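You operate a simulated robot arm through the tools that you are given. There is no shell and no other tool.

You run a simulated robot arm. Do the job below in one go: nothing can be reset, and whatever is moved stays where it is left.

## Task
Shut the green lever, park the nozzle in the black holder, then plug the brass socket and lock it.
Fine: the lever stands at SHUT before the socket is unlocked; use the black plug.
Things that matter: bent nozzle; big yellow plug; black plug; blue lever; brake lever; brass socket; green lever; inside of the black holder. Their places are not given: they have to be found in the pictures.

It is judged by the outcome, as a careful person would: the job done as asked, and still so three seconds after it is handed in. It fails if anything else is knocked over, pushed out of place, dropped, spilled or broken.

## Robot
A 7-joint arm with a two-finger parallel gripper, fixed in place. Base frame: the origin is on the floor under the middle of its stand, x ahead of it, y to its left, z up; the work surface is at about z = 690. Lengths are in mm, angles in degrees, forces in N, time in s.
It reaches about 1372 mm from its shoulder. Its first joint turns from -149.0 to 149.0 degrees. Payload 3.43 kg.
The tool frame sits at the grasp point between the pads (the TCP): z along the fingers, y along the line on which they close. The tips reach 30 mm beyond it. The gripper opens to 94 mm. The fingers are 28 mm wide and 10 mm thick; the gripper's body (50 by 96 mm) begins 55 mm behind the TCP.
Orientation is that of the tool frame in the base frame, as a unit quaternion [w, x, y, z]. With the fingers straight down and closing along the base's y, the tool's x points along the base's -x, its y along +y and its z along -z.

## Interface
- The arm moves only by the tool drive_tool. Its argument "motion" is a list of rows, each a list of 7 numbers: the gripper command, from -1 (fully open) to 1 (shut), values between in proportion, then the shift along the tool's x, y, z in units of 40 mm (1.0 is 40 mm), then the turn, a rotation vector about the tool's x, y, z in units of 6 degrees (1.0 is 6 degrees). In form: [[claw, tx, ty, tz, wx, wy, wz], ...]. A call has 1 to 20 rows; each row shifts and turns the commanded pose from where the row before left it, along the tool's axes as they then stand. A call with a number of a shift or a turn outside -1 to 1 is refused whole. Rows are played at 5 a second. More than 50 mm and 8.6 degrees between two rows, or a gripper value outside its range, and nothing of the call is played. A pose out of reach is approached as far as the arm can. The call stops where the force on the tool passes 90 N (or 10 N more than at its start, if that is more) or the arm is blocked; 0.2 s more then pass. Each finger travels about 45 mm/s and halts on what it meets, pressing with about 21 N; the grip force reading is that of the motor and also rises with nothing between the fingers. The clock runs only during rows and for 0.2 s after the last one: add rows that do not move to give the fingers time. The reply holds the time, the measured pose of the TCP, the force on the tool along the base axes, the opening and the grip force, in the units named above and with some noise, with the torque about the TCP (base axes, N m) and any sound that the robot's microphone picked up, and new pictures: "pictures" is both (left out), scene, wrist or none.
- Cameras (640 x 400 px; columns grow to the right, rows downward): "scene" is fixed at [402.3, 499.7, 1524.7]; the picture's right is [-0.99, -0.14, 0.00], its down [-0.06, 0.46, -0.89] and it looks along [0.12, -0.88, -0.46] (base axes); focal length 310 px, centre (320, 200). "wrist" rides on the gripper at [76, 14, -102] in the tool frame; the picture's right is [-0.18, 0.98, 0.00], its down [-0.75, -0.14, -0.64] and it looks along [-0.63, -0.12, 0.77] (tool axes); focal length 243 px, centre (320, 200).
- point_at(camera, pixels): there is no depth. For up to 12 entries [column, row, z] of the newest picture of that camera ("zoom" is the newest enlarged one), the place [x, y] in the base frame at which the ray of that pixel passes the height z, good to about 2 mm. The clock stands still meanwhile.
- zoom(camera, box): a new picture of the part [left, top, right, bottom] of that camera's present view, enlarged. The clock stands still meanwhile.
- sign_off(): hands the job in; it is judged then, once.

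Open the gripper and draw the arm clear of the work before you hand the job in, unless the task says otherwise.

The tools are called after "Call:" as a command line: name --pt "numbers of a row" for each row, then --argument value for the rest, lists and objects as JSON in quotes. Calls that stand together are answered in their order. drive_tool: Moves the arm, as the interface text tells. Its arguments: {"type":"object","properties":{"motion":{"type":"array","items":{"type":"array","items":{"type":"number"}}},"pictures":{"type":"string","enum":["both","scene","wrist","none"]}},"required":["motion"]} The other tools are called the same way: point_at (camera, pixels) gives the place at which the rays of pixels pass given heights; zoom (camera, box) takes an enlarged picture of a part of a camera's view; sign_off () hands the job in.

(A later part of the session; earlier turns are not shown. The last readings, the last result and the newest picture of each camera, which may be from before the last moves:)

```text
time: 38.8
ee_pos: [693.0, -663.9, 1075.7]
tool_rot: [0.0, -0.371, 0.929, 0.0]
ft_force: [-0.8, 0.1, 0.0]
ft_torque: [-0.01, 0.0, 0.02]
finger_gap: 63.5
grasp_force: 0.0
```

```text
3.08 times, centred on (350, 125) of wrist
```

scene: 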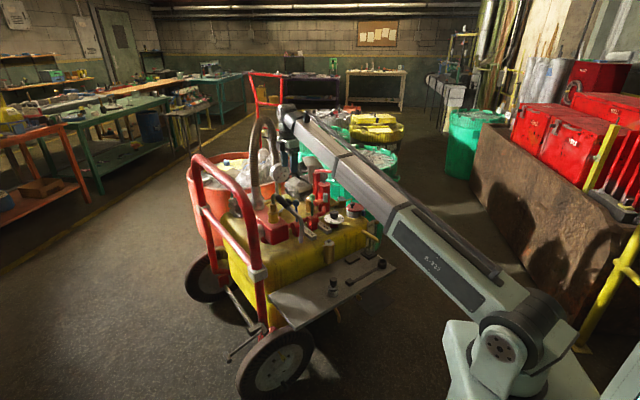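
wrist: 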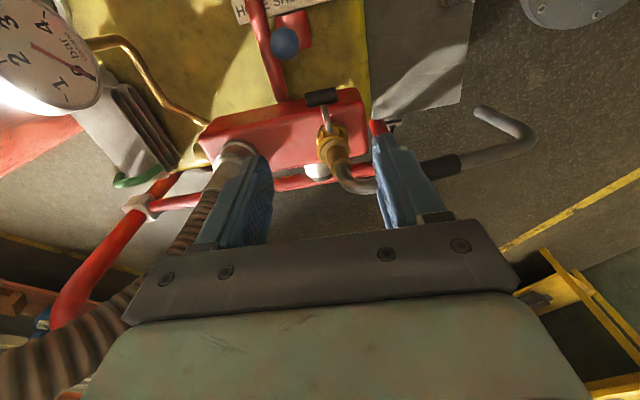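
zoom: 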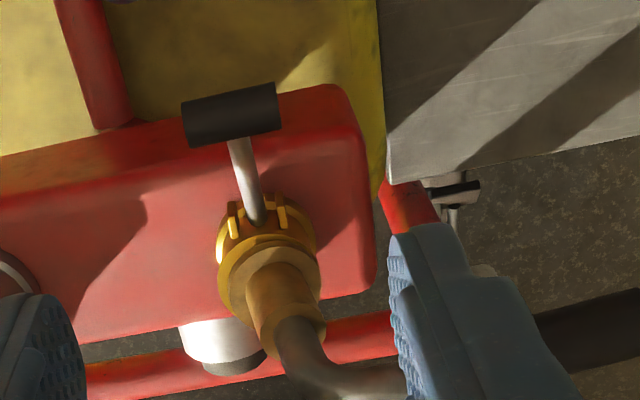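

The lock lever stays raised. Before grasping the nozzle I'll test that the wrist can reach the yaw needed at the holder (about -133°), moving to clear air on the robot side and rotating there.

Call:
drive_tool --pt "-1 0.52 0.71 0 0 0 0" --pt "-1 0.52 0.71 0 0 0 0" --pt "-1 0.52 0.71 0.2 0 0 0" --pt "-1 0.52 0.71 0.3 0 0 0" --pt "-1 0.52 0.71 0.4 0 0 0" --pt "-1 0.52 0.71 0.5 0 0 0" --pt "-1 0.52 0.71 0.5 0 0 0" --pt "-1 0 0 0 0 0 1" --pt "-1 0 0 0 0 0 1" --pt "-1 0 0 0 0 0 1" --pt "-1 0 0 0 0 0 1" --pt "-1 0 0 0 0 0 1" --pt "-1 0 0 0 0 0 1" --pt "-1 0 0 0 0 0 1" --pt "-1 0 0 0 0 0 1" --pt "-1 0 0 0 0 0 1" --pt "-1 0 0 0 0 0 1" --pictures "scene"

Call:
drive_tool --pt "-1 0 0 0 0 0 1" --pt "-1 0 0 0 0 0 1" --pt "-1 0 0 0 0 0 1" --pt "-1 0 0 0 0 0 1" --pt "-1 0 0 0 0 0 1" --pt "-1 0 0 0 0 0 1" --pt "-1 0 0 0 0 0 1" --pt "-1 0 0 0 0 0 1" --pt "-1 0 0 0 0 0 1" --pt "-1 0 0 0 0 0 1" --pt "-1 0 0 0 0 0 1" --pt "-1 0 0 0 0 0 1" --pt "-1 0 0 0 0 0 1" --pt "-1 0 0 0 0 0 1" --pt "-1 0 0 0 0 0 1" --pt "-1 0 0 0 0 0 1" --pt "-1 0 0 0 0 0 1" --pt "-1 0 0 0 0 0 1" --pt "-1 0 0 0 0 0 1" --pt "-1 0 0 0 0 0 0.5"

```text
time: 42.4
ee_pos: [449.8, -620.8, 999.9]
tool_rot: [0.0, 0.144, 0.99, 0.0]
ft_force: [-0.4, -0.7, 0.2]
ft_torque: [0.03, 0.0, -0.01]
finger_gap: 94.2
grasp_force: 0.1
```

scene: 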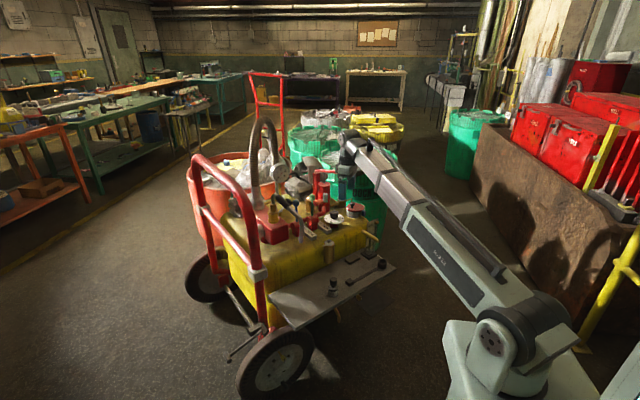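

```text
time: 46.6
ee_pos: [449.3, -620.9, 1000.9]
tool_rot: [0.0, 0.919, 0.394, 0.0]
ft_force: [0.8, -0.5, -1.1]
ft_torque: [0.02, 0.01, 0.01]
finger_gap: 94.0
grasp_force: 0.0
```

scene: 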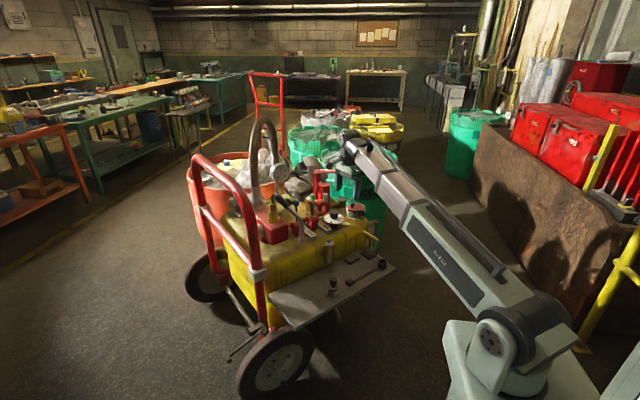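
wrist: 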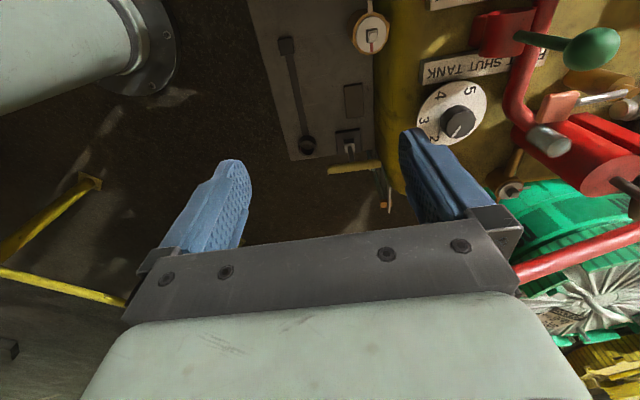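

Yaw -133° is reachable. This view shows the holder at (307,145), the block at (287,45) and the T-handle at (350,160); I'll zoom and measure precisely.

Call:
zoom --camera "wrist" --box '[250, 20, 410, 190]'

Call:
point_at --camera "wrist" --pixels '[[307, 145, 580], [307, 145, 555], [287, 45, 577], [350, 149, 580], [355, 168, 650], [355, 168, 700], [340, 172, 700], [378, 165, 700]]'

```text
2.35 times, centred on (330, 105) of wrist
```

zoom: 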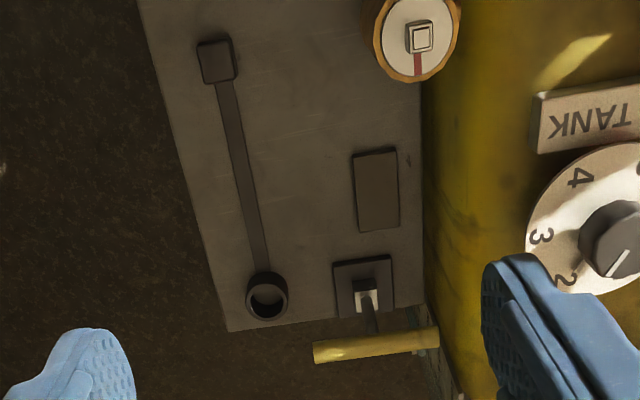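

```text
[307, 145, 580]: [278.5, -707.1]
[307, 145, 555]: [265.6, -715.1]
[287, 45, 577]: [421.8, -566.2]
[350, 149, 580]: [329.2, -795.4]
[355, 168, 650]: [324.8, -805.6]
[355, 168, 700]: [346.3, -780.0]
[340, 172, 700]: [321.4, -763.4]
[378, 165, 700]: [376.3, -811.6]
```

Taking a tighter zoom of the cup for a precise centre.

Call:
zoom --camera "wrist" --box '[290, 130, 330, 155]'

Call:
zoom --camera "wrist" --box '[270, 30, 310, 55]'

Call:
zoom --camera "scene" --box '[366, 250, 398, 270]'

```text
16.00 times, centred on (310, 142) of wrist
```

zoom: 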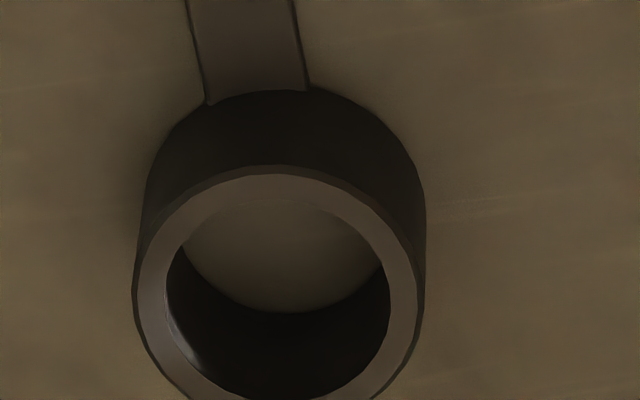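

```text
16.00 times, centred on (290, 42) of wrist
```

zoom: 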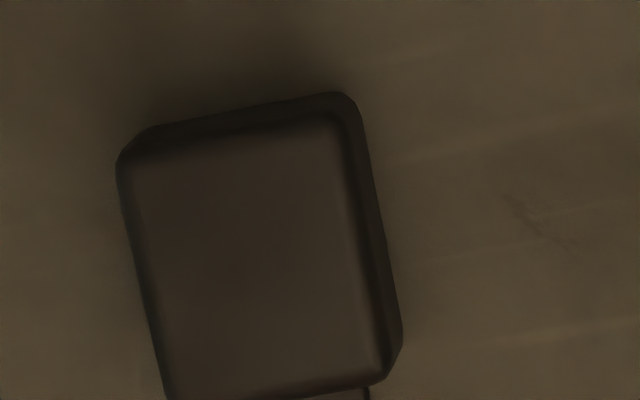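

```text
16.00 times, centred on (382, 260) of scene
```

zoom: 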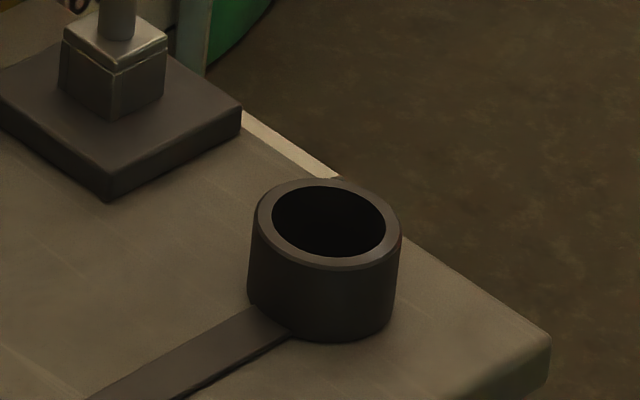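

Cup OD is about 43–45 mm, ID about 33.5 mm. Reading the refined centres.

Call:
point_at --camera "wrist" --pixels '[[307.4, 147.8, 575], [307.4, 147.8, 580], [307.4, 147.8, 585], [285.9, 46.4, 575], [285.9, 46.4, 580], [286.3, 45.5, 555]]'

Call:
point_at --camera "scene" --pixels '[[382.44, 261.5, 575], [382.44, 261.5, 580], [382.44, 261.5, 585], [382.3, 267.5, 550], [349.6, 280.5, 575], [349.6, 280.5, 580]]'

```text
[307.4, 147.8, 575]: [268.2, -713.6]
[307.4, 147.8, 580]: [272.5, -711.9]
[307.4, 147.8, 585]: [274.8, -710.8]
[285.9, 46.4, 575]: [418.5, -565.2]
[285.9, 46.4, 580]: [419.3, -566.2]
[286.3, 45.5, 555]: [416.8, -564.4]
```

```text
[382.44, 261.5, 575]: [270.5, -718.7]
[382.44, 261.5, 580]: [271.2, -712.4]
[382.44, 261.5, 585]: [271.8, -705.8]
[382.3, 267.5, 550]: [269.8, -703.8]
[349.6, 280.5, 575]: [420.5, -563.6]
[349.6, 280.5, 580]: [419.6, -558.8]
```

The cup is at (271.5,-712), the block at (419,-565): heading 45°, span 208 mm, matching the nozzle's span, so the nozzle needs a -90° turn. Now returning above the nozzle grip with yaw -45°.

Call:
drive_tool --pt "-1 0.5 0.3 -0.6 0 0 0" --pt "-1 0.81 0.45 -0.4 0 0 0" --pt "-1 0.87 0.47 -0.25 0 0 0" --pt "-1 0.87 0.47 -0.25 0 0 0" --pt "-1 0.87 0.47 -0.25 0 0 0" --pt "-1 0.87 0.47 -0.225 0 0 0" --pt "-1 0.88 0.46 0 0 0 0" --pt "-1 0 0 0 0 0 -0.984" --pt "-1 0 0 0 0 0 -0.984" --pt "-1 0 0 0 0 0 -0.984" --pt "-1 0 0 0 0 0 -0.984" --pt "-1 0 0 0 0 0 -0.984" --pt "-1 0 0 0 0 0 -0.984" --pt "-1 0 0 0 0 0 -0.984" --pt "-1 0 0 0 0 0 -0.984" --pt "-1 0 0 0 0 0 -0.984" --pt "-1 0 0 0 0 0 -0.984" --pictures "none"

Call:
drive_tool --pt "-1 0 0 0 0 0 -0.984" --pt "-1 0 0 0 0 0 -0.984" --pt "-1 0 0 0 0 0 -0.984" --pt "-1 0 0 0 0 0 -0.984" --pt "-1 0 0 0 0 0 -0.984" --pt "-1 0 0 0 0 0 0"

```text
time: 50.2
ee_pos: [696.7, -541.6, 1078.6]
tool_rot: [0.001, 0.605, 0.797, 0.0]
ft_force: [1.0, -0.1, 0.4]
ft_torque: [0.0, 0.01, -0.01]
finger_gap: 94.0
grasp_force: 0.0
```

```text
time: 51.6
ee_pos: [695.5, -540.7, 1079.3]
tool_rot: [0.0, 0.382, 0.924, 0.0]
ft_force: [-0.1, -0.1, -0.2]
ft_torque: [-0.03, 0.01, -0.02]
finger_gap: 94.0
grasp_force: 0.1
```

scene: 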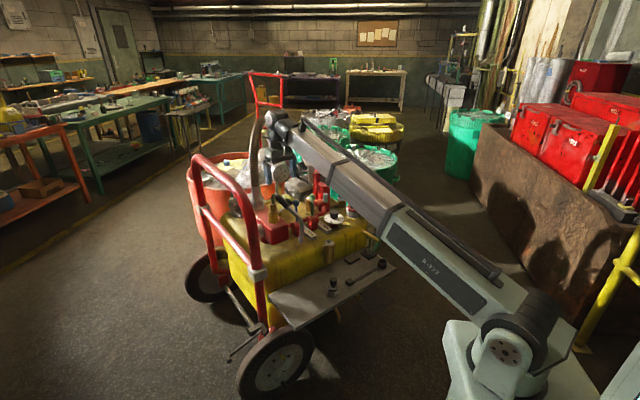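
wrist: 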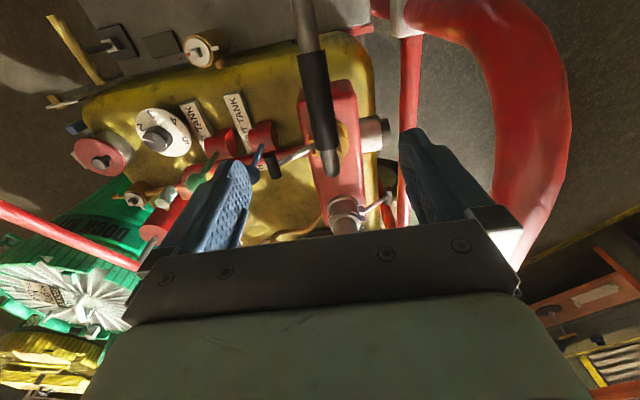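

I'm above the nozzle with the grip at (315,50)–(330,170) and the cart handle ~160 mm off to the +y side. Zooming to fix the grip's centre line.

Call:
zoom --camera "wrist" --box '[240, 0, 400, 190]'

Call:
zoom --camera "scene" --box '[260, 185, 320, 250]'

```text
2.11 times, centred on (320, 95) of wrist
```

zoom: 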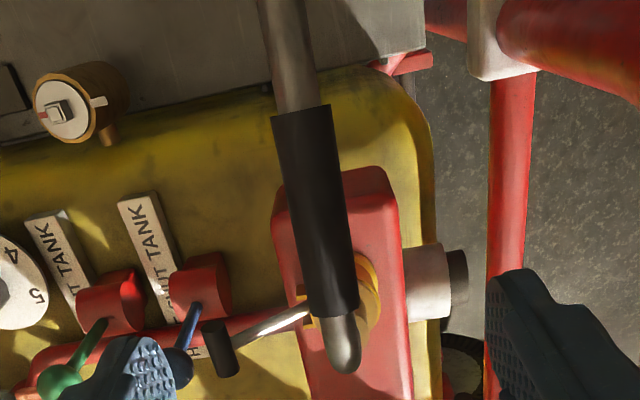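

```text
6.15 times, centred on (290, 218) of scene
```

zoom: 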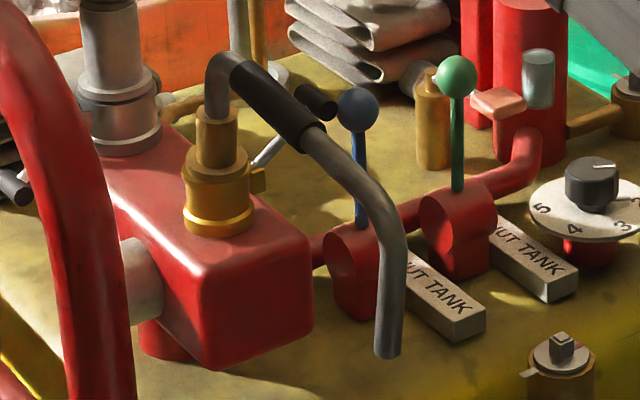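

Triangulating both ends of the grip.

Call:
point_at --camera "wrist" --pixels '[[311.9, 53.3, 930], [311.9, 53.3, 960], [325.2, 147.1, 930], [325.2, 147.1, 960], [318.5, 100, 930], [318.5, 100, 960]]'

Call:
point_at --camera "scene" --pixels '[[288.7, 207.9, 930], [288.7, 207.9, 960], [277, 197.7, 930], [277, 197.7, 960], [282.85, 202.8, 930], [282.85, 202.8, 960], [302.3, 242.5, 820], [302.3, 242.5, 840]]'

```text
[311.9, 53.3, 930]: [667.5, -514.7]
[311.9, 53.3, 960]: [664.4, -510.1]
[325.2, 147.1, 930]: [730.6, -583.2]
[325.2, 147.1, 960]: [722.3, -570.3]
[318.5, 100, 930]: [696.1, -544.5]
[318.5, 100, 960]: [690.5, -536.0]
```

```text
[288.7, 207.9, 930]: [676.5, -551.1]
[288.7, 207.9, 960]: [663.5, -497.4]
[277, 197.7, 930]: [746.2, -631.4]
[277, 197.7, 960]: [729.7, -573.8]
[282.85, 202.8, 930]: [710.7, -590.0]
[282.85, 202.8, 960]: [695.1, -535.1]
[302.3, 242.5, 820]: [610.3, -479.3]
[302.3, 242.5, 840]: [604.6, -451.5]
```

The grip runs from (725,-569,962) to (666,-511,952), heading 135°, centre (695,-540,957) — directly below the TCP. Descending to straddle it.

Call:
drive_tool --pt "-0.2 0 0 0.76 0 0 0" --pt "-0.2 0 0 0.76 0 0 0" --pt "-0.2 0 0 0.76 0 0 0" --pt "-0.2 0 0 0.76 0 0 0" --pt "-0.2 0 0 0 0 0 0"

Call:
zoom --camera "scene" --box '[260, 175, 320, 235]'

```text
time: 52.8
ee_pos: [695.0, -540.9, 957.1]
tool_rot: [0.001, 0.383, 0.924, 0.0]
ft_force: [0.5, -0.5, 0.1]
ft_torque: [0.0, 0.01, -0.02]
finger_gap: 56.6
grasp_force: 0.0
```

scene: 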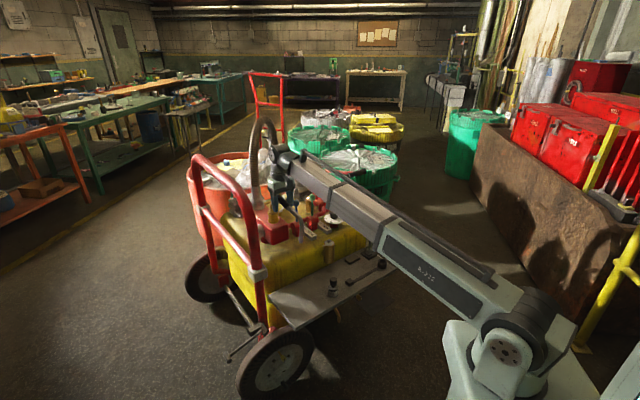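
wrist: 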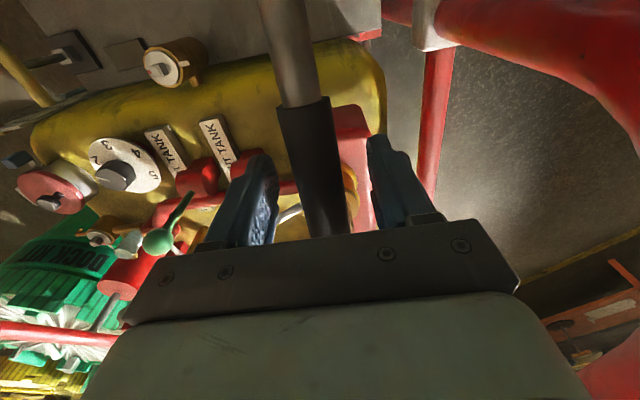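

```text
6.67 times, centred on (290, 205) of scene
```

zoom: 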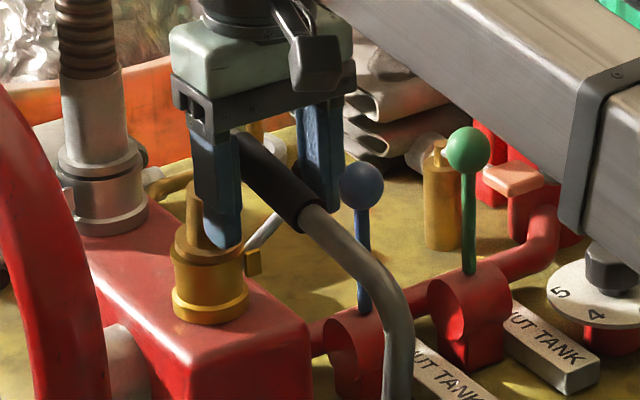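

The fingers straddle the black grip. Closing, then a small test lift of 12 mm with force check.

Call:
drive_tool --pt "1 0 0 0 0 0 0" --pt "1 0 0 0 0 0 0" --pt "1 0 0 0 0 0 0" --pt "1 0 0 0 0 0 0" --pictures "none"

Call:
drive_tool --pt "1 0 0 -0.1 0 0 0" --pt "1 0 0 -0.1 0 0 0" --pt "1 0 0 -0.1 0 0 0" --pt "1 0 0 0 0 0 0"

Call:
zoom --camera "scene" --box '[260, 175, 320, 235]'

```text
time: 53.8
ee_pos: [695.9, -541.3, 958.6]
tool_rot: [0.0, 0.383, 0.924, -0.001]
ft_force: [1.2, -0.1, 0.4]
ft_torque: [0.01, -0.03, 0.07]
finger_gap: 27.6
grasp_force: 21.3
```

```text
time: 54.8
ee_pos: [695.2, -541.8, 969.2]
tool_rot: [0.0, 0.383, 0.924, 0.0]
ft_force: [-1.5, 1.4, -3.6]
ft_torque: [0.25, 0.16, 0.03]
finger_gap: 28.2
grasp_force: 20.5
```

scene: 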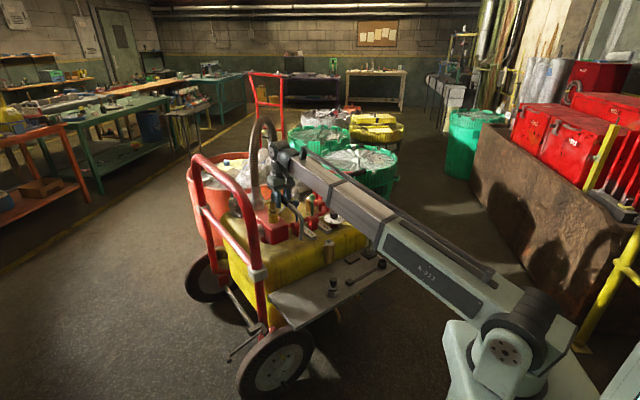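
wrist: 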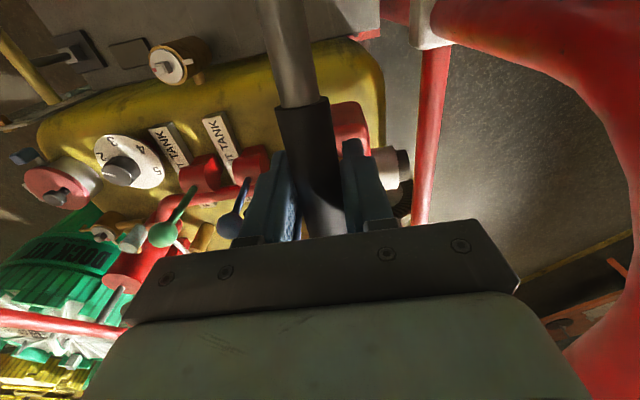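

```text
6.67 times, centred on (290, 205) of scene
```

zoom: 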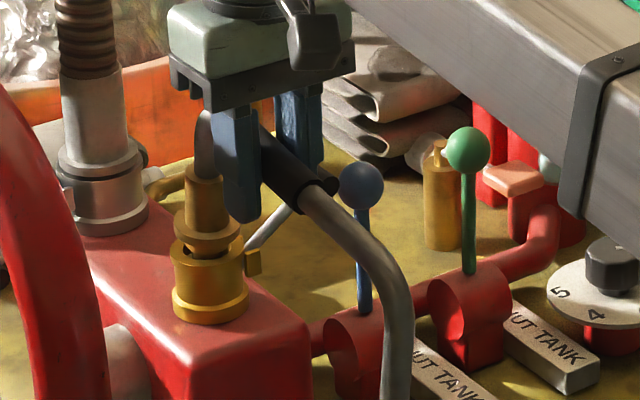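

The nozzle lifts freely (only ~3.6 N weight), and a flange and spigot are emerging from the socket. Continuing straight up ~110 mm.

Call:
drive_tool --pt "1 0 0 -0.4 0 0 0" --pt "1 0 0 -0.6 0 0 0" --pt "1 0 0 -0.6 0 0 0" --pt "1 0 0 -0.6 0 0 0" --pt "1 0 0 -0.6 0 0 0" --pt "1 0 0 0 0 0 0"

Call:
zoom --camera "scene" --box '[255, 160, 325, 240]'

```text
time: 56.2
ee_pos: [695.5, -541.6, 1082.4]
tool_rot: [0.001, 0.382, 0.924, -0.001]
ft_force: [-0.4, -0.1, -3.0]
ft_torque: [0.09, 0.08, 0.03]
finger_gap: 28.4
grasp_force: 20.8
```

scene: 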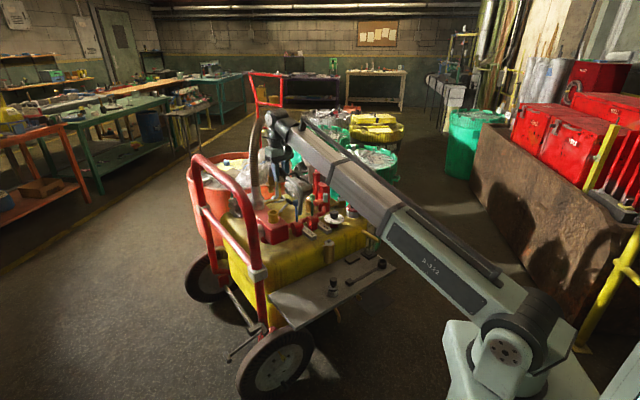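
wrist: 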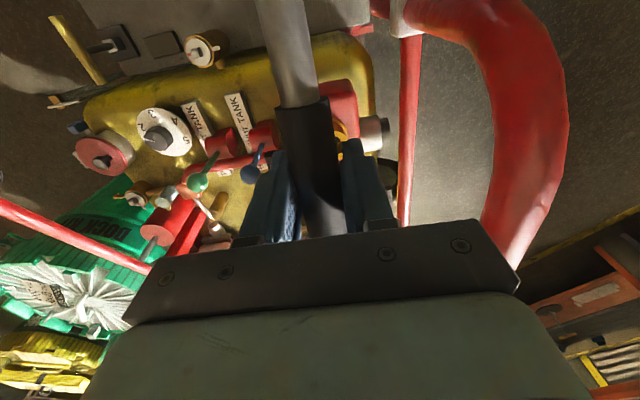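

```text
5.00 times, centred on (290, 200) of scene
```

zoom: 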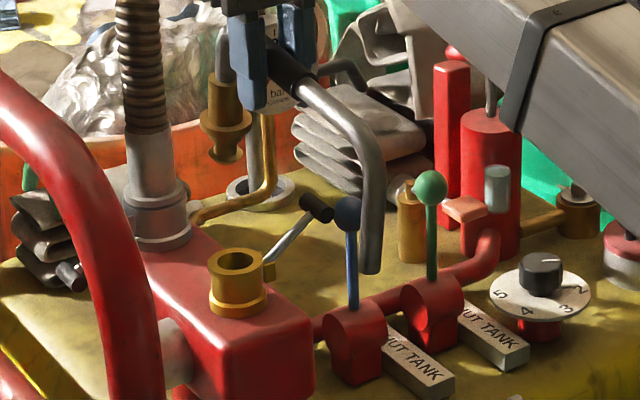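

The nozzle is out and the socket is open. Zooming to measure the spigot below the flange and the empty socket.

Call:
zoom --camera "scene" --box '[258, 168, 308, 200]'

Call:
zoom --camera "scene" --box '[258, 200, 308, 230]'

```text
12.50 times, centred on (283, 184) of scene
```

zoom: 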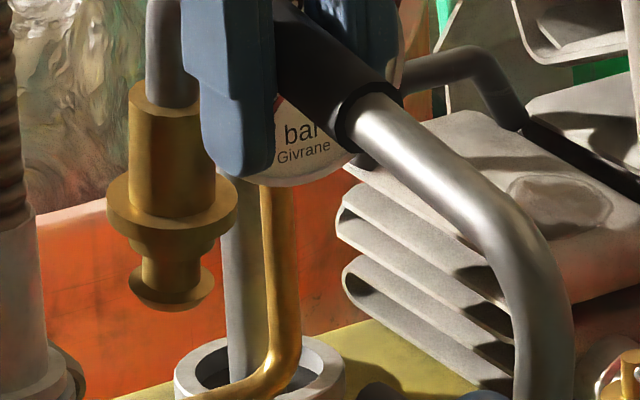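

```text
12.80 times, centred on (283, 215) of scene
```

zoom: 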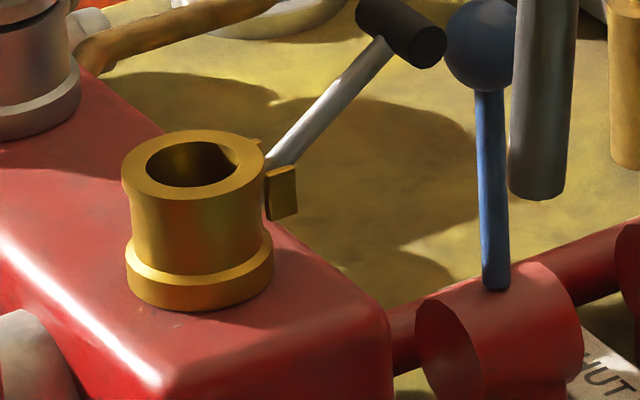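

Flange ≈42 mm wide, spigot ≈26 mm dia × ~28 mm long with a lock groove, so it suits the cup (ID 33.5). Checking the heights of the spigot bottom and tip.

Call:
point_at --camera "scene" --pixels '[[300, 214, 940], [300, 214, 960], [300, 214, 980], [271.2, 191.6, 960], [271.2, 191.6, 980], [271.2, 191.6, 1000], [271.2, 185.1, 980], [271.2, 185.1, 1000], [271.2, 185.1, 1020], [274.2, 209.7, 860], [274.2, 209.7, 880]]'

Call:
zoom --camera "wrist" --box '[240, 0, 400, 110]'

```text
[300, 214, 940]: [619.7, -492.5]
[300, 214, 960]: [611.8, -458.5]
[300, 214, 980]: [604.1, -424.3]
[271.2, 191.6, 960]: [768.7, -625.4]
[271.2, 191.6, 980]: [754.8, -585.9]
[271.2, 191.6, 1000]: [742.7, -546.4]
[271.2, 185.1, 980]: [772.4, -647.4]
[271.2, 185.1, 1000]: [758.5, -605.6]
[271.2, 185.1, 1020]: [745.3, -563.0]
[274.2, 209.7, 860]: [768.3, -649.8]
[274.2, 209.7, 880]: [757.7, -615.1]
```

```text
3.64 times, centred on (320, 55) of wrist
```

zoom: 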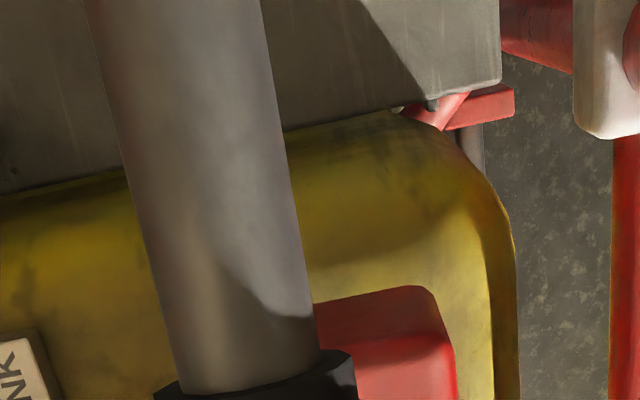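

Tip bottom (z≈961) is about 12 mm lower than the spigot bottom (≈973). That fits the stand exactly if the tip goes in the cup and the spigot end rests on the block, 208 mm away (spigot-in-cup would drive the tip into the block). I'll carry the nozzle clear toward the robot first.

Call:
drive_tool --pt "1 0.3 -0.35 0 0 0 0" --pt "1 0.55 -0.64 0.05 0 0 0" --pt "1 0.56 -0.64 0.08 0 0 0" --pt "1 0.56 -0.64 0.08 0 0 0" --pt "1 0.56 -0.64 0.08 0 0 0" --pt "1 0.56 -0.64 0.08 0 0 0" --pt "1 0.56 -0.64 0.08 0 0 0" --pt "1 0.4 -0.45 0.05 0 0 0" --pt "1 0.15 -0.2 0.05 0 0 0" --pt "1 0 0 0 0 0 0"

```text
time: 58.4
ee_pos: [439.9, -559.8, 1059.2]
tool_rot: [0.0, 0.383, 0.924, 0.0]
ft_force: [0.9, 0.5, -3.2]
ft_torque: [0.08, 0.06, 0.03]
finger_gap: 28.0
grasp_force: 21.1
```

scene: 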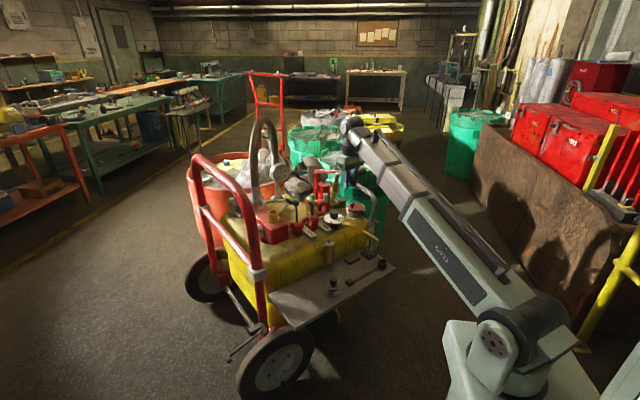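
wrist: 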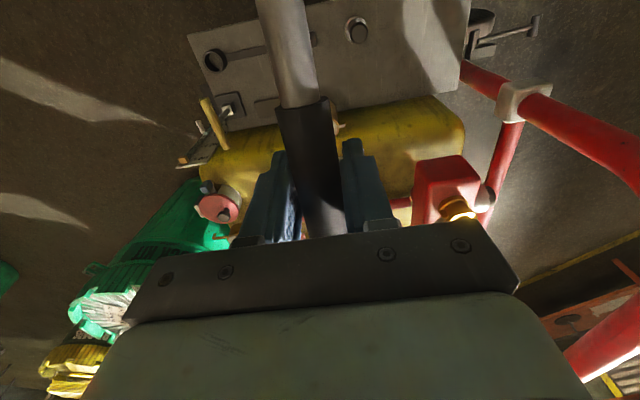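

Nozzle carried to clear space. Zooming on it to double-check its two ends' heights before rotating.

Call:
zoom --camera "scene" --box '[335, 160, 415, 230]'

```text
5.71 times, centred on (375, 195) of scene
```

zoom: 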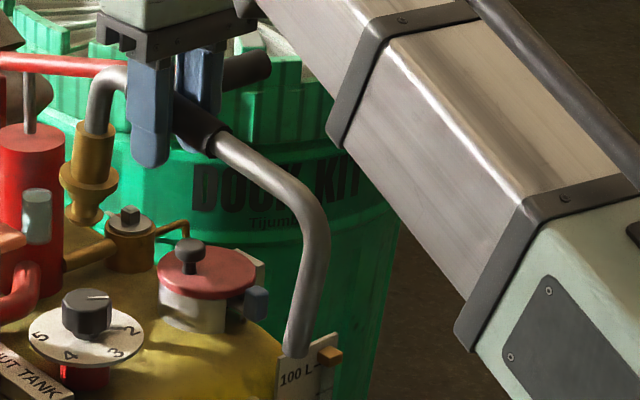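

Measuring heights of both ends again at this location.

Call:
point_at --camera "scene" --pixels '[[371.1, 220.2, 920], [371.1, 220.2, 940], [371.1, 220.2, 960], [333.8, 198, 940], [333.8, 198, 960], [333.8, 198, 980], [333.9, 191, 960], [333.9, 191, 980]]'

Call:
zoom --camera "scene" --box '[325, 175, 357, 205]'

Call:
zoom --camera "scene" --box '[355, 200, 387, 230]'

```text
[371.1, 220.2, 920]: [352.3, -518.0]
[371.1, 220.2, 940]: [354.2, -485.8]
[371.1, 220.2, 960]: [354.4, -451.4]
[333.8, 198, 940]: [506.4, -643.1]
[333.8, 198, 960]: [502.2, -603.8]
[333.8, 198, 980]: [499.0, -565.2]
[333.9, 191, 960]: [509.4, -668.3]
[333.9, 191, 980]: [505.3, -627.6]
```

```text
13.33 times, centred on (341, 190) of scene
```

zoom: 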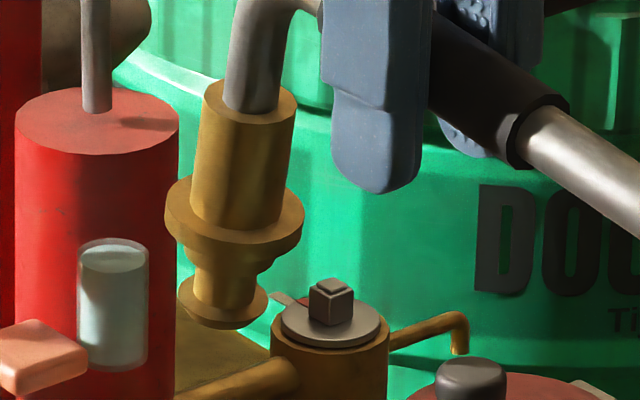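

```text
13.33 times, centred on (371, 215) of scene
```

zoom: 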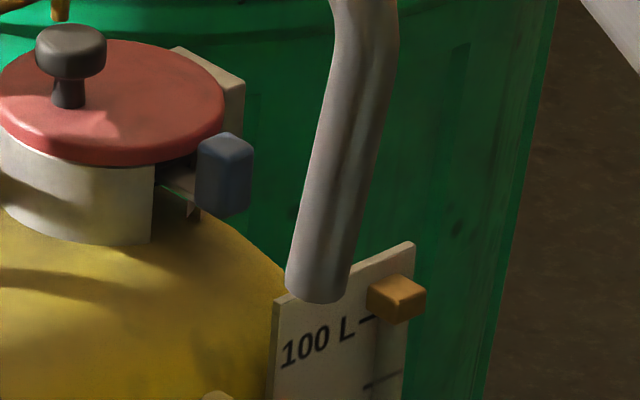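

Looking closer, the held nozzle is pitched tip-down by about 8° (it already leaned ~7° in the loose socket). Levelled, the tip bottom sits ~20 mm above the spigot bottom. That equals the block height, and the 27 mm spigot suits the 33 mm cup. So the spigot goes in the cup and the tip on the block: I'll turn -90° and pitch the tip up 8°.

Call:
drive_tool --pt "1 0 0 0 0 0 0.6" --pt "1 0 0 0 0 0 0.9" --pt "1 0 0 0 0 0 0.9" --pt "1 0 0 0 0 0 0.9" --pt "1 0 0 0 0 0 0.9" --pt "1 0 0 0 0 0 0.9" --pt "1 0 0 0 0 0 0.9" --pt "1 0 0 0 0 0 0.9" --pt "1 0 0 0 0 0 0.9" --pt "1 0 0 0 0 0 0.9" --pt "1 0 0 0 0 0 0.9" --pt "1 0 0 0 0 0 0.9" --pt "1 0 0 0 0 0 0.9" --pt "1 0 0 0 0 0 0.9" --pt "1 0 0 0 0 0 0.9" --pt "1 0 0 0 0 0 0.9" --pt "1 0 0 0 0 0 0.9" --pt "1 0 0 0 0.65 0 0" --pt "1 0 0 0 0 0 0"

```text
time: 62.4
ee_pos: [439.3, -559.6, 1060.1]
tool_rot: [-0.032, 0.923, 0.382, -0.013]
ft_force: [-0.8, 0.8, -2.7]
ft_torque: [0.1, -0.09, 0.0]
finger_gap: 28.1
grasp_force: 20.9
```

scene: 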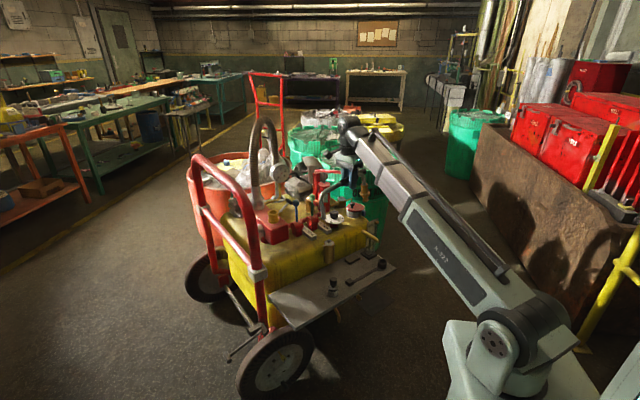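
wrist: 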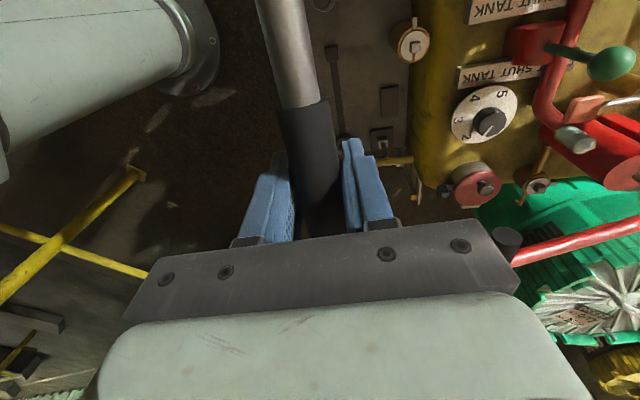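

I mistakenly applied the small tilt about tool-x; I'll undo it and apply the pitch about tool-y instead.

Call:
drive_tool --pt "1 0 0 0 -0.65 0 0" --pt "1 0 0 0 0 0.65 0" --pt "1 0 0 0 0 0.65 0" --pt "1 0 0 0 0 0 0"

Call:
zoom --camera "scene" --box '[310, 150, 390, 220]'

```text
time: 63.4
ee_pos: [438.6, -559.6, 1058.9]
tool_rot: [-0.026, 0.922, 0.382, 0.064]
ft_force: [0.2, -0.2, -2.9]
ft_torque: [0.04, -0.07, -0.01]
finger_gap: 28.1
grasp_force: 20.8
```

scene: 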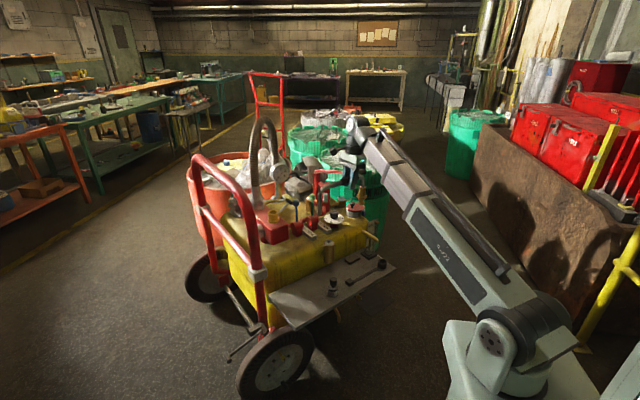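
wrist: 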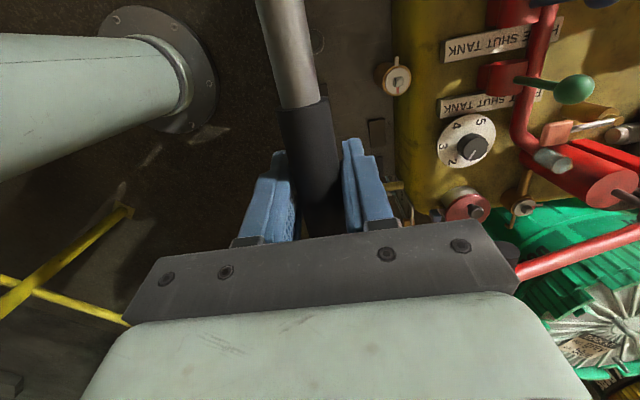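

```text
5.71 times, centred on (350, 185) of scene
```

zoom: 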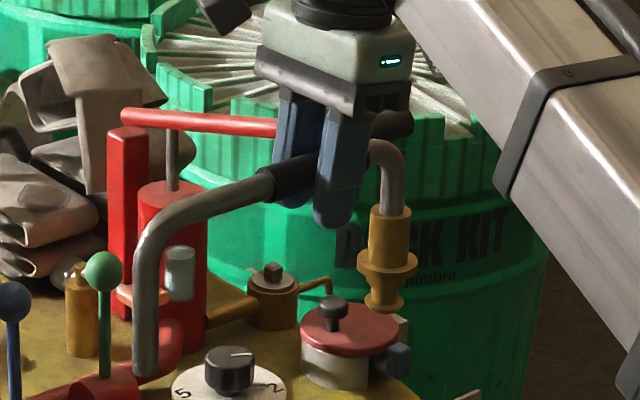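

The nozzle now looks close to level. Zooming in on each end to verify verticality and measure heights.

Call:
zoom --camera "scene" --box '[340, 170, 380, 210]'

Call:
zoom --camera "scene" --box '[305, 185, 345, 225]'

```text
10.00 times, centred on (360, 190) of scene
```

zoom: 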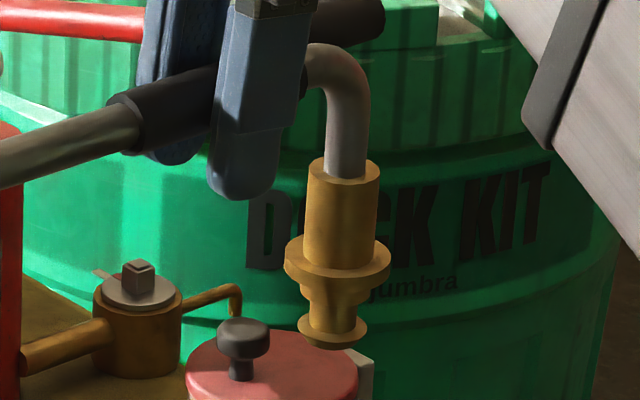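

```text
10.00 times, centred on (325, 205) of scene
```

zoom: 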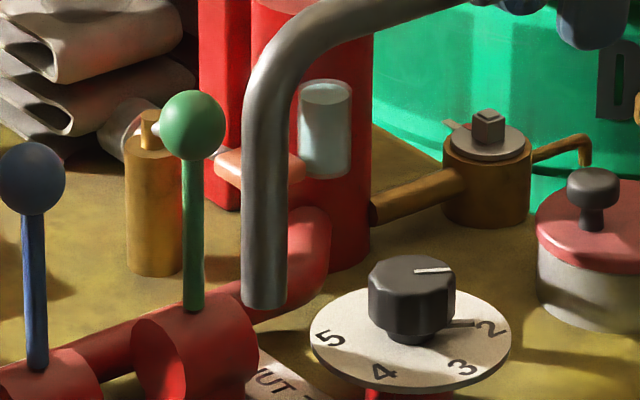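

Both ends are vertical now. Measuring the spigot-bottom and tip-bottom positions.

Call:
point_at --camera "scene" --pixels '[[361.2, 203.3, 920], [361.2, 203.3, 940], [361.2, 203.3, 960], [361.8, 196.8, 950], [361.8, 196.8, 970], [361.8, 196.8, 990], [319.4, 214.8, 920], [319.4, 214.8, 940], [319.4, 214.8, 960], [319.4, 214.8, 980]]'

```text
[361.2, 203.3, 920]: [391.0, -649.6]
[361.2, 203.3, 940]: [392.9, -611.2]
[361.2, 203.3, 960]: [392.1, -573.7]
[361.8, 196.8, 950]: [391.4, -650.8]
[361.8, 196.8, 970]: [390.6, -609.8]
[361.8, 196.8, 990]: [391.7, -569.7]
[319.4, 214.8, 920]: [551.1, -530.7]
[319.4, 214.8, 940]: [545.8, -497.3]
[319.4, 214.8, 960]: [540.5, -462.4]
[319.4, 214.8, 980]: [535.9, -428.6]
```

Levelled, the tip bottom is ~19 mm above the spigot bottom, matching the block. The spigot is ~67 mm behind the TCP and 116 mm below it. Moving down and over so the spigot is above the cup at (271.5,-712).

Call:
drive_tool --pt "1 -0.25 -0.015 0.25 0 0 0" --pt "1 -0.479 -0.026 0.565 0 0 0" --pt "1 -0.479 -0.026 0.565 0 0 0" --pt "1 -0.479 -0.026 0.565 0 0 0" --pt "1 -0.479 -0.026 0.565 0 0 0" --pt "1 -0.479 -0.026 0.565 0 0 0" --pt "1 -0.479 -0.026 0.565 0 0 0" --pt "1 -0.479 -0.026 0.565 0 0 0" --pt "1 -0.479 -0.026 0.565 0 0 0" --pt "1 -0.479 -0.026 0.565 0 0 0" --pt "1 -0.229 -0.011 0.315 0 0 0" --pt "1 0 0 0 0 0 0"

Call:
zoom --camera "scene" --box '[335, 200, 415, 290]'

```text
time: 66.0
ee_pos: [319.9, -664.1, 809.1]
tool_rot: [-0.026, 0.922, 0.381, 0.062]
ft_force: [-0.5, -0.4, -3.8]
ft_torque: [0.06, -0.04, 0.0]
finger_gap: 28.1
grasp_force: 21.5
```

scene: 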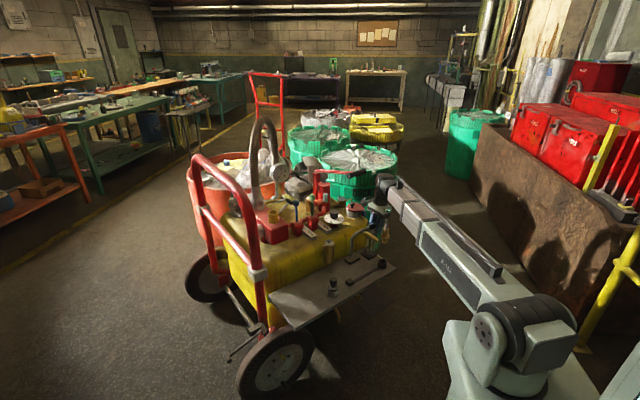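
wrist: 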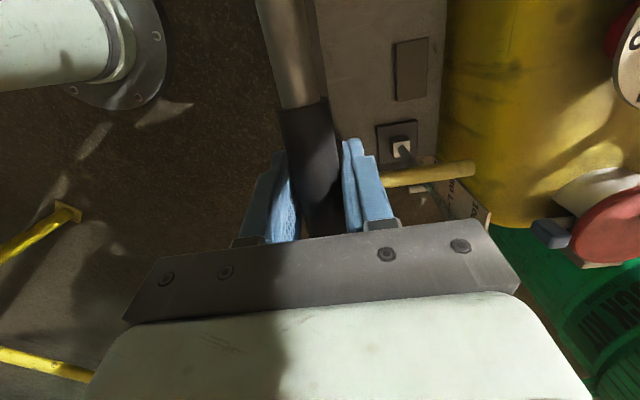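

```text
4.44 times, centred on (375, 245) of scene
```

zoom: 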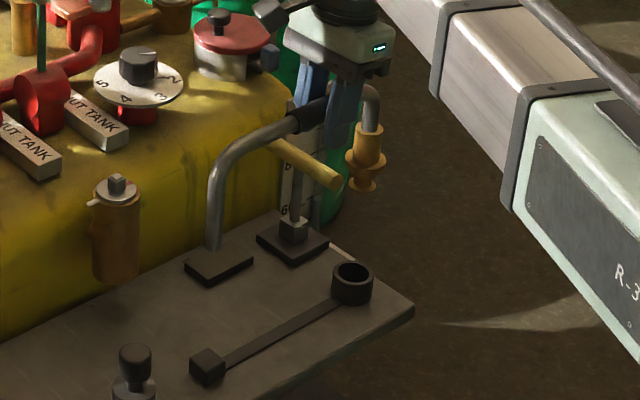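

The spigot hangs over the cup. Zooming to measure its horizontal position at the known height.

Call:
zoom --camera "scene" --box '[366, 218, 406, 248]'

Call:
zoom --camera "scene" --box '[330, 215, 370, 245]'

```text
13.33 times, centred on (386, 233) of scene
```

zoom: 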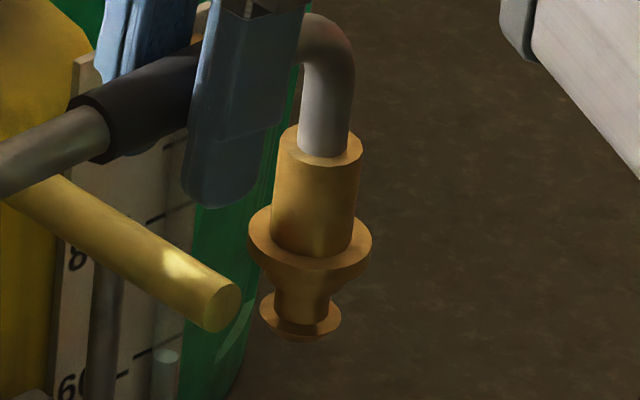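

```text
13.33 times, centred on (350, 230) of scene
```

zoom: 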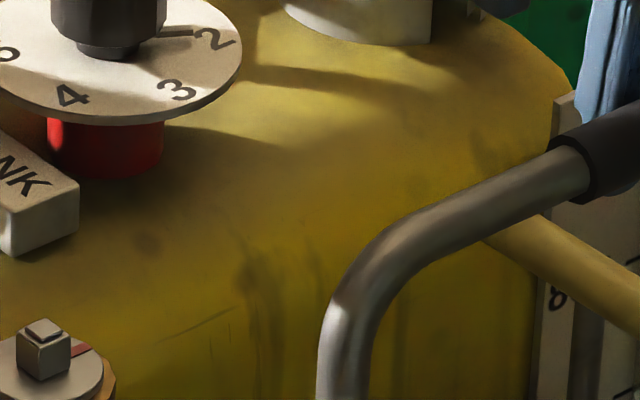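

Reading the spigot bottom's ground position.

Call:
point_at --camera "scene" --pixels '[[384.6, 241.8, 685], [384.6, 241.8, 690], [384.6, 241.8, 695], [384.6, 241.8, 700]]'

Call:
zoom --camera "scene" --box '[330, 235, 370, 265]'

```text
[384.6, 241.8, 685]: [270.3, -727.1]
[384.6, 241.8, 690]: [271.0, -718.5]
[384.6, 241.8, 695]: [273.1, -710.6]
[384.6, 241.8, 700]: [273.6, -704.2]
```

```text
13.33 times, centred on (350, 250) of scene
```

zoom: 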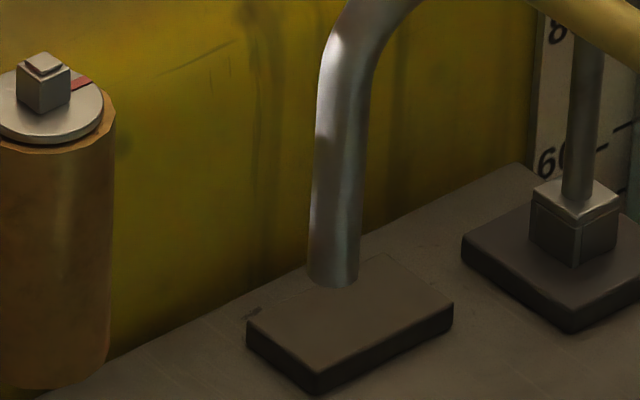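

x matches the cup. I'll lower straight down until the spigot bottom is just above the rim (~590), where a direct pixel comparison gives the true offset.

Call:
drive_tool --pt "1 -0.071 0 0.511 0 0 0" --pt "1 -0.071 0 0.511 0 0 0" --pt "1 -0.071 0 0.511 0 0 0" --pt "1 -0.071 0 0.511 0 0 0" --pt "1 -0.06 0 0.43 0 0 0" --pt "1 0 0 0 0 0 0"

Call:
zoom --camera "scene" --box '[362, 240, 402, 270]'

Call:
zoom --camera "scene" --box '[330, 255, 370, 290]'

```text
time: 67.4
ee_pos: [318.9, -665.0, 709.3]
tool_rot: [-0.027, 0.922, 0.382, 0.062]
ft_force: [0.3, -0.1, -3.5]
ft_torque: [0.07, -0.1, -0.03]
finger_gap: 28.1
grasp_force: 21.0
```

scene: 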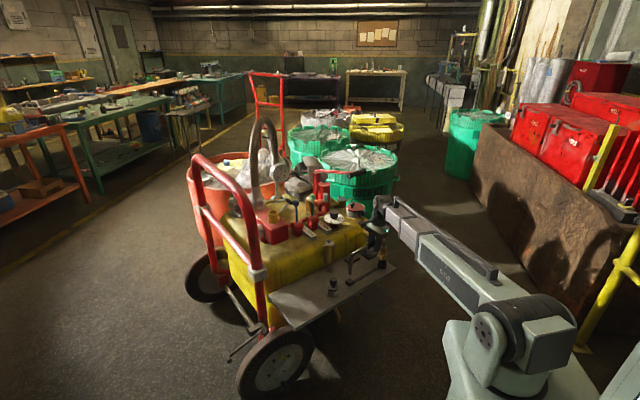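
wrist: 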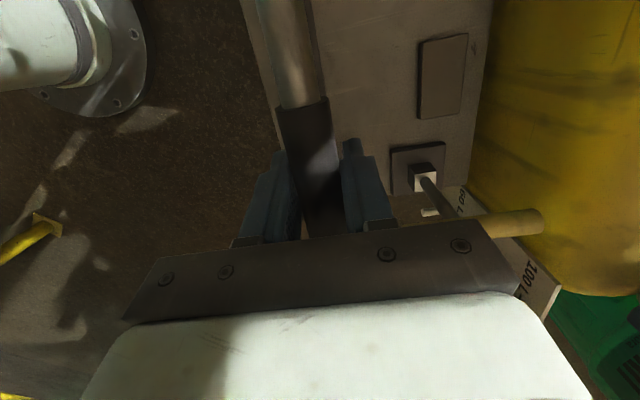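

```text
13.33 times, centred on (382, 255) of scene
```

zoom: 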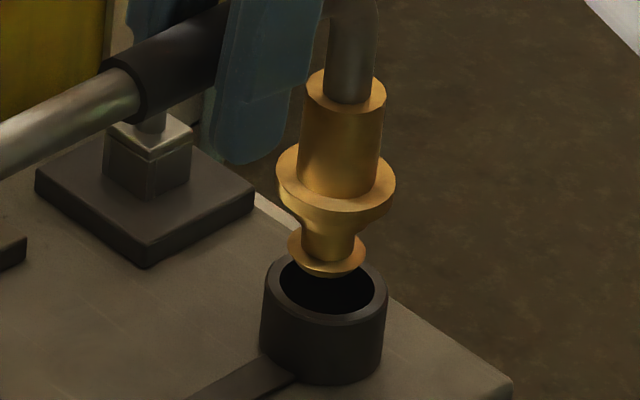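

```text
11.43 times, centred on (350, 272) of scene
```

zoom: 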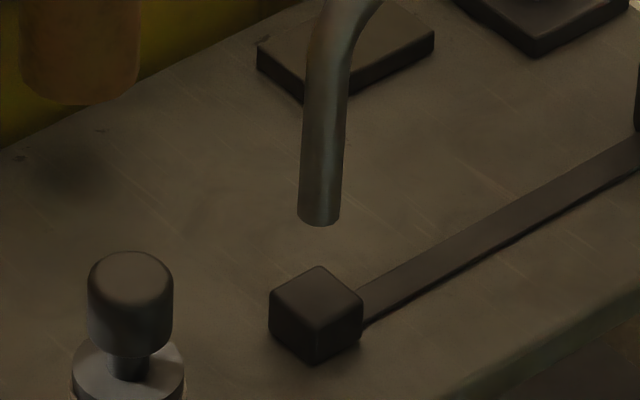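

Columns line up; depth (y) is still ambiguous by a few mm. Lowering another 9 mm so the spigot lip is right at rim level for direct comparison.

Call:
drive_tool --pt "1 -0.016 0 0.112 0 0 0" --pt "1 -0.016 0 0.112 0 0 0" --pt "1 0 0 0 0 0 0" --pictures "none"

Call:
zoom --camera "scene" --box '[370, 248, 396, 272]'

```text
time: 68.2
ee_pos: [319.5, -664.5, 700.7]
tool_rot: [-0.026, 0.922, 0.382, 0.063]
ft_force: [-0.3, -0.9, -2.5]
ft_torque: [0.07, -0.04, -0.01]
finger_gap: 27.9
grasp_force: 20.9
```

```text
16.00 times, centred on (383, 260) of scene
```

zoom: 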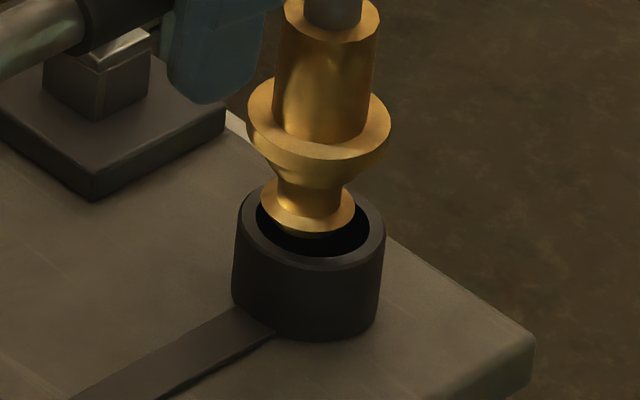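

The lip sits about 1.4 mm toward +x and ~2 mm toward -y of the rim centre. Shifting ~2 mm along -tool-y, then lowering in small steps while watching the force.

Call:
drive_tool --pt "1 0 -0.045 0 0 0 0" --pt "1 -0.011 0 0.075 0 0 0" --pt "1 -0.011 0 0.075 0 0 0" --pt "1 -0.011 0 0.075 0 0 0" --pt "1 0 0 0 0 0 0" --pictures "none"

Call:
zoom --camera "scene" --box '[370, 248, 396, 272]'

```text
time: 69.4
ee_pos: [318.4, -663.0, 692.4]
tool_rot: [-0.026, 0.922, 0.382, 0.063]
ft_force: [-0.5, 0.9, -3.5]
ft_torque: [0.03, -0.08, -0.01]
finger_gap: 28.0
grasp_force: 20.9
```

```text
16.00 times, centred on (383, 260) of scene
```

zoom: 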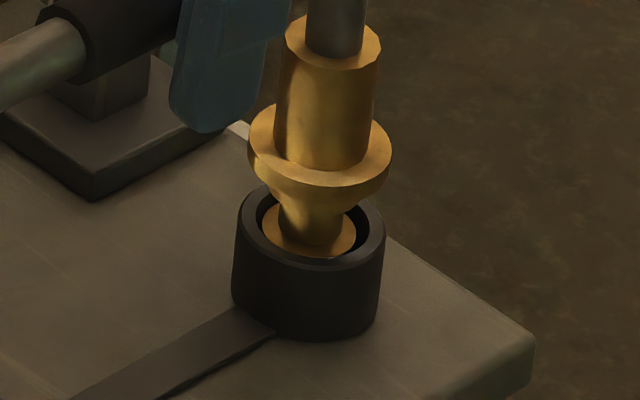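

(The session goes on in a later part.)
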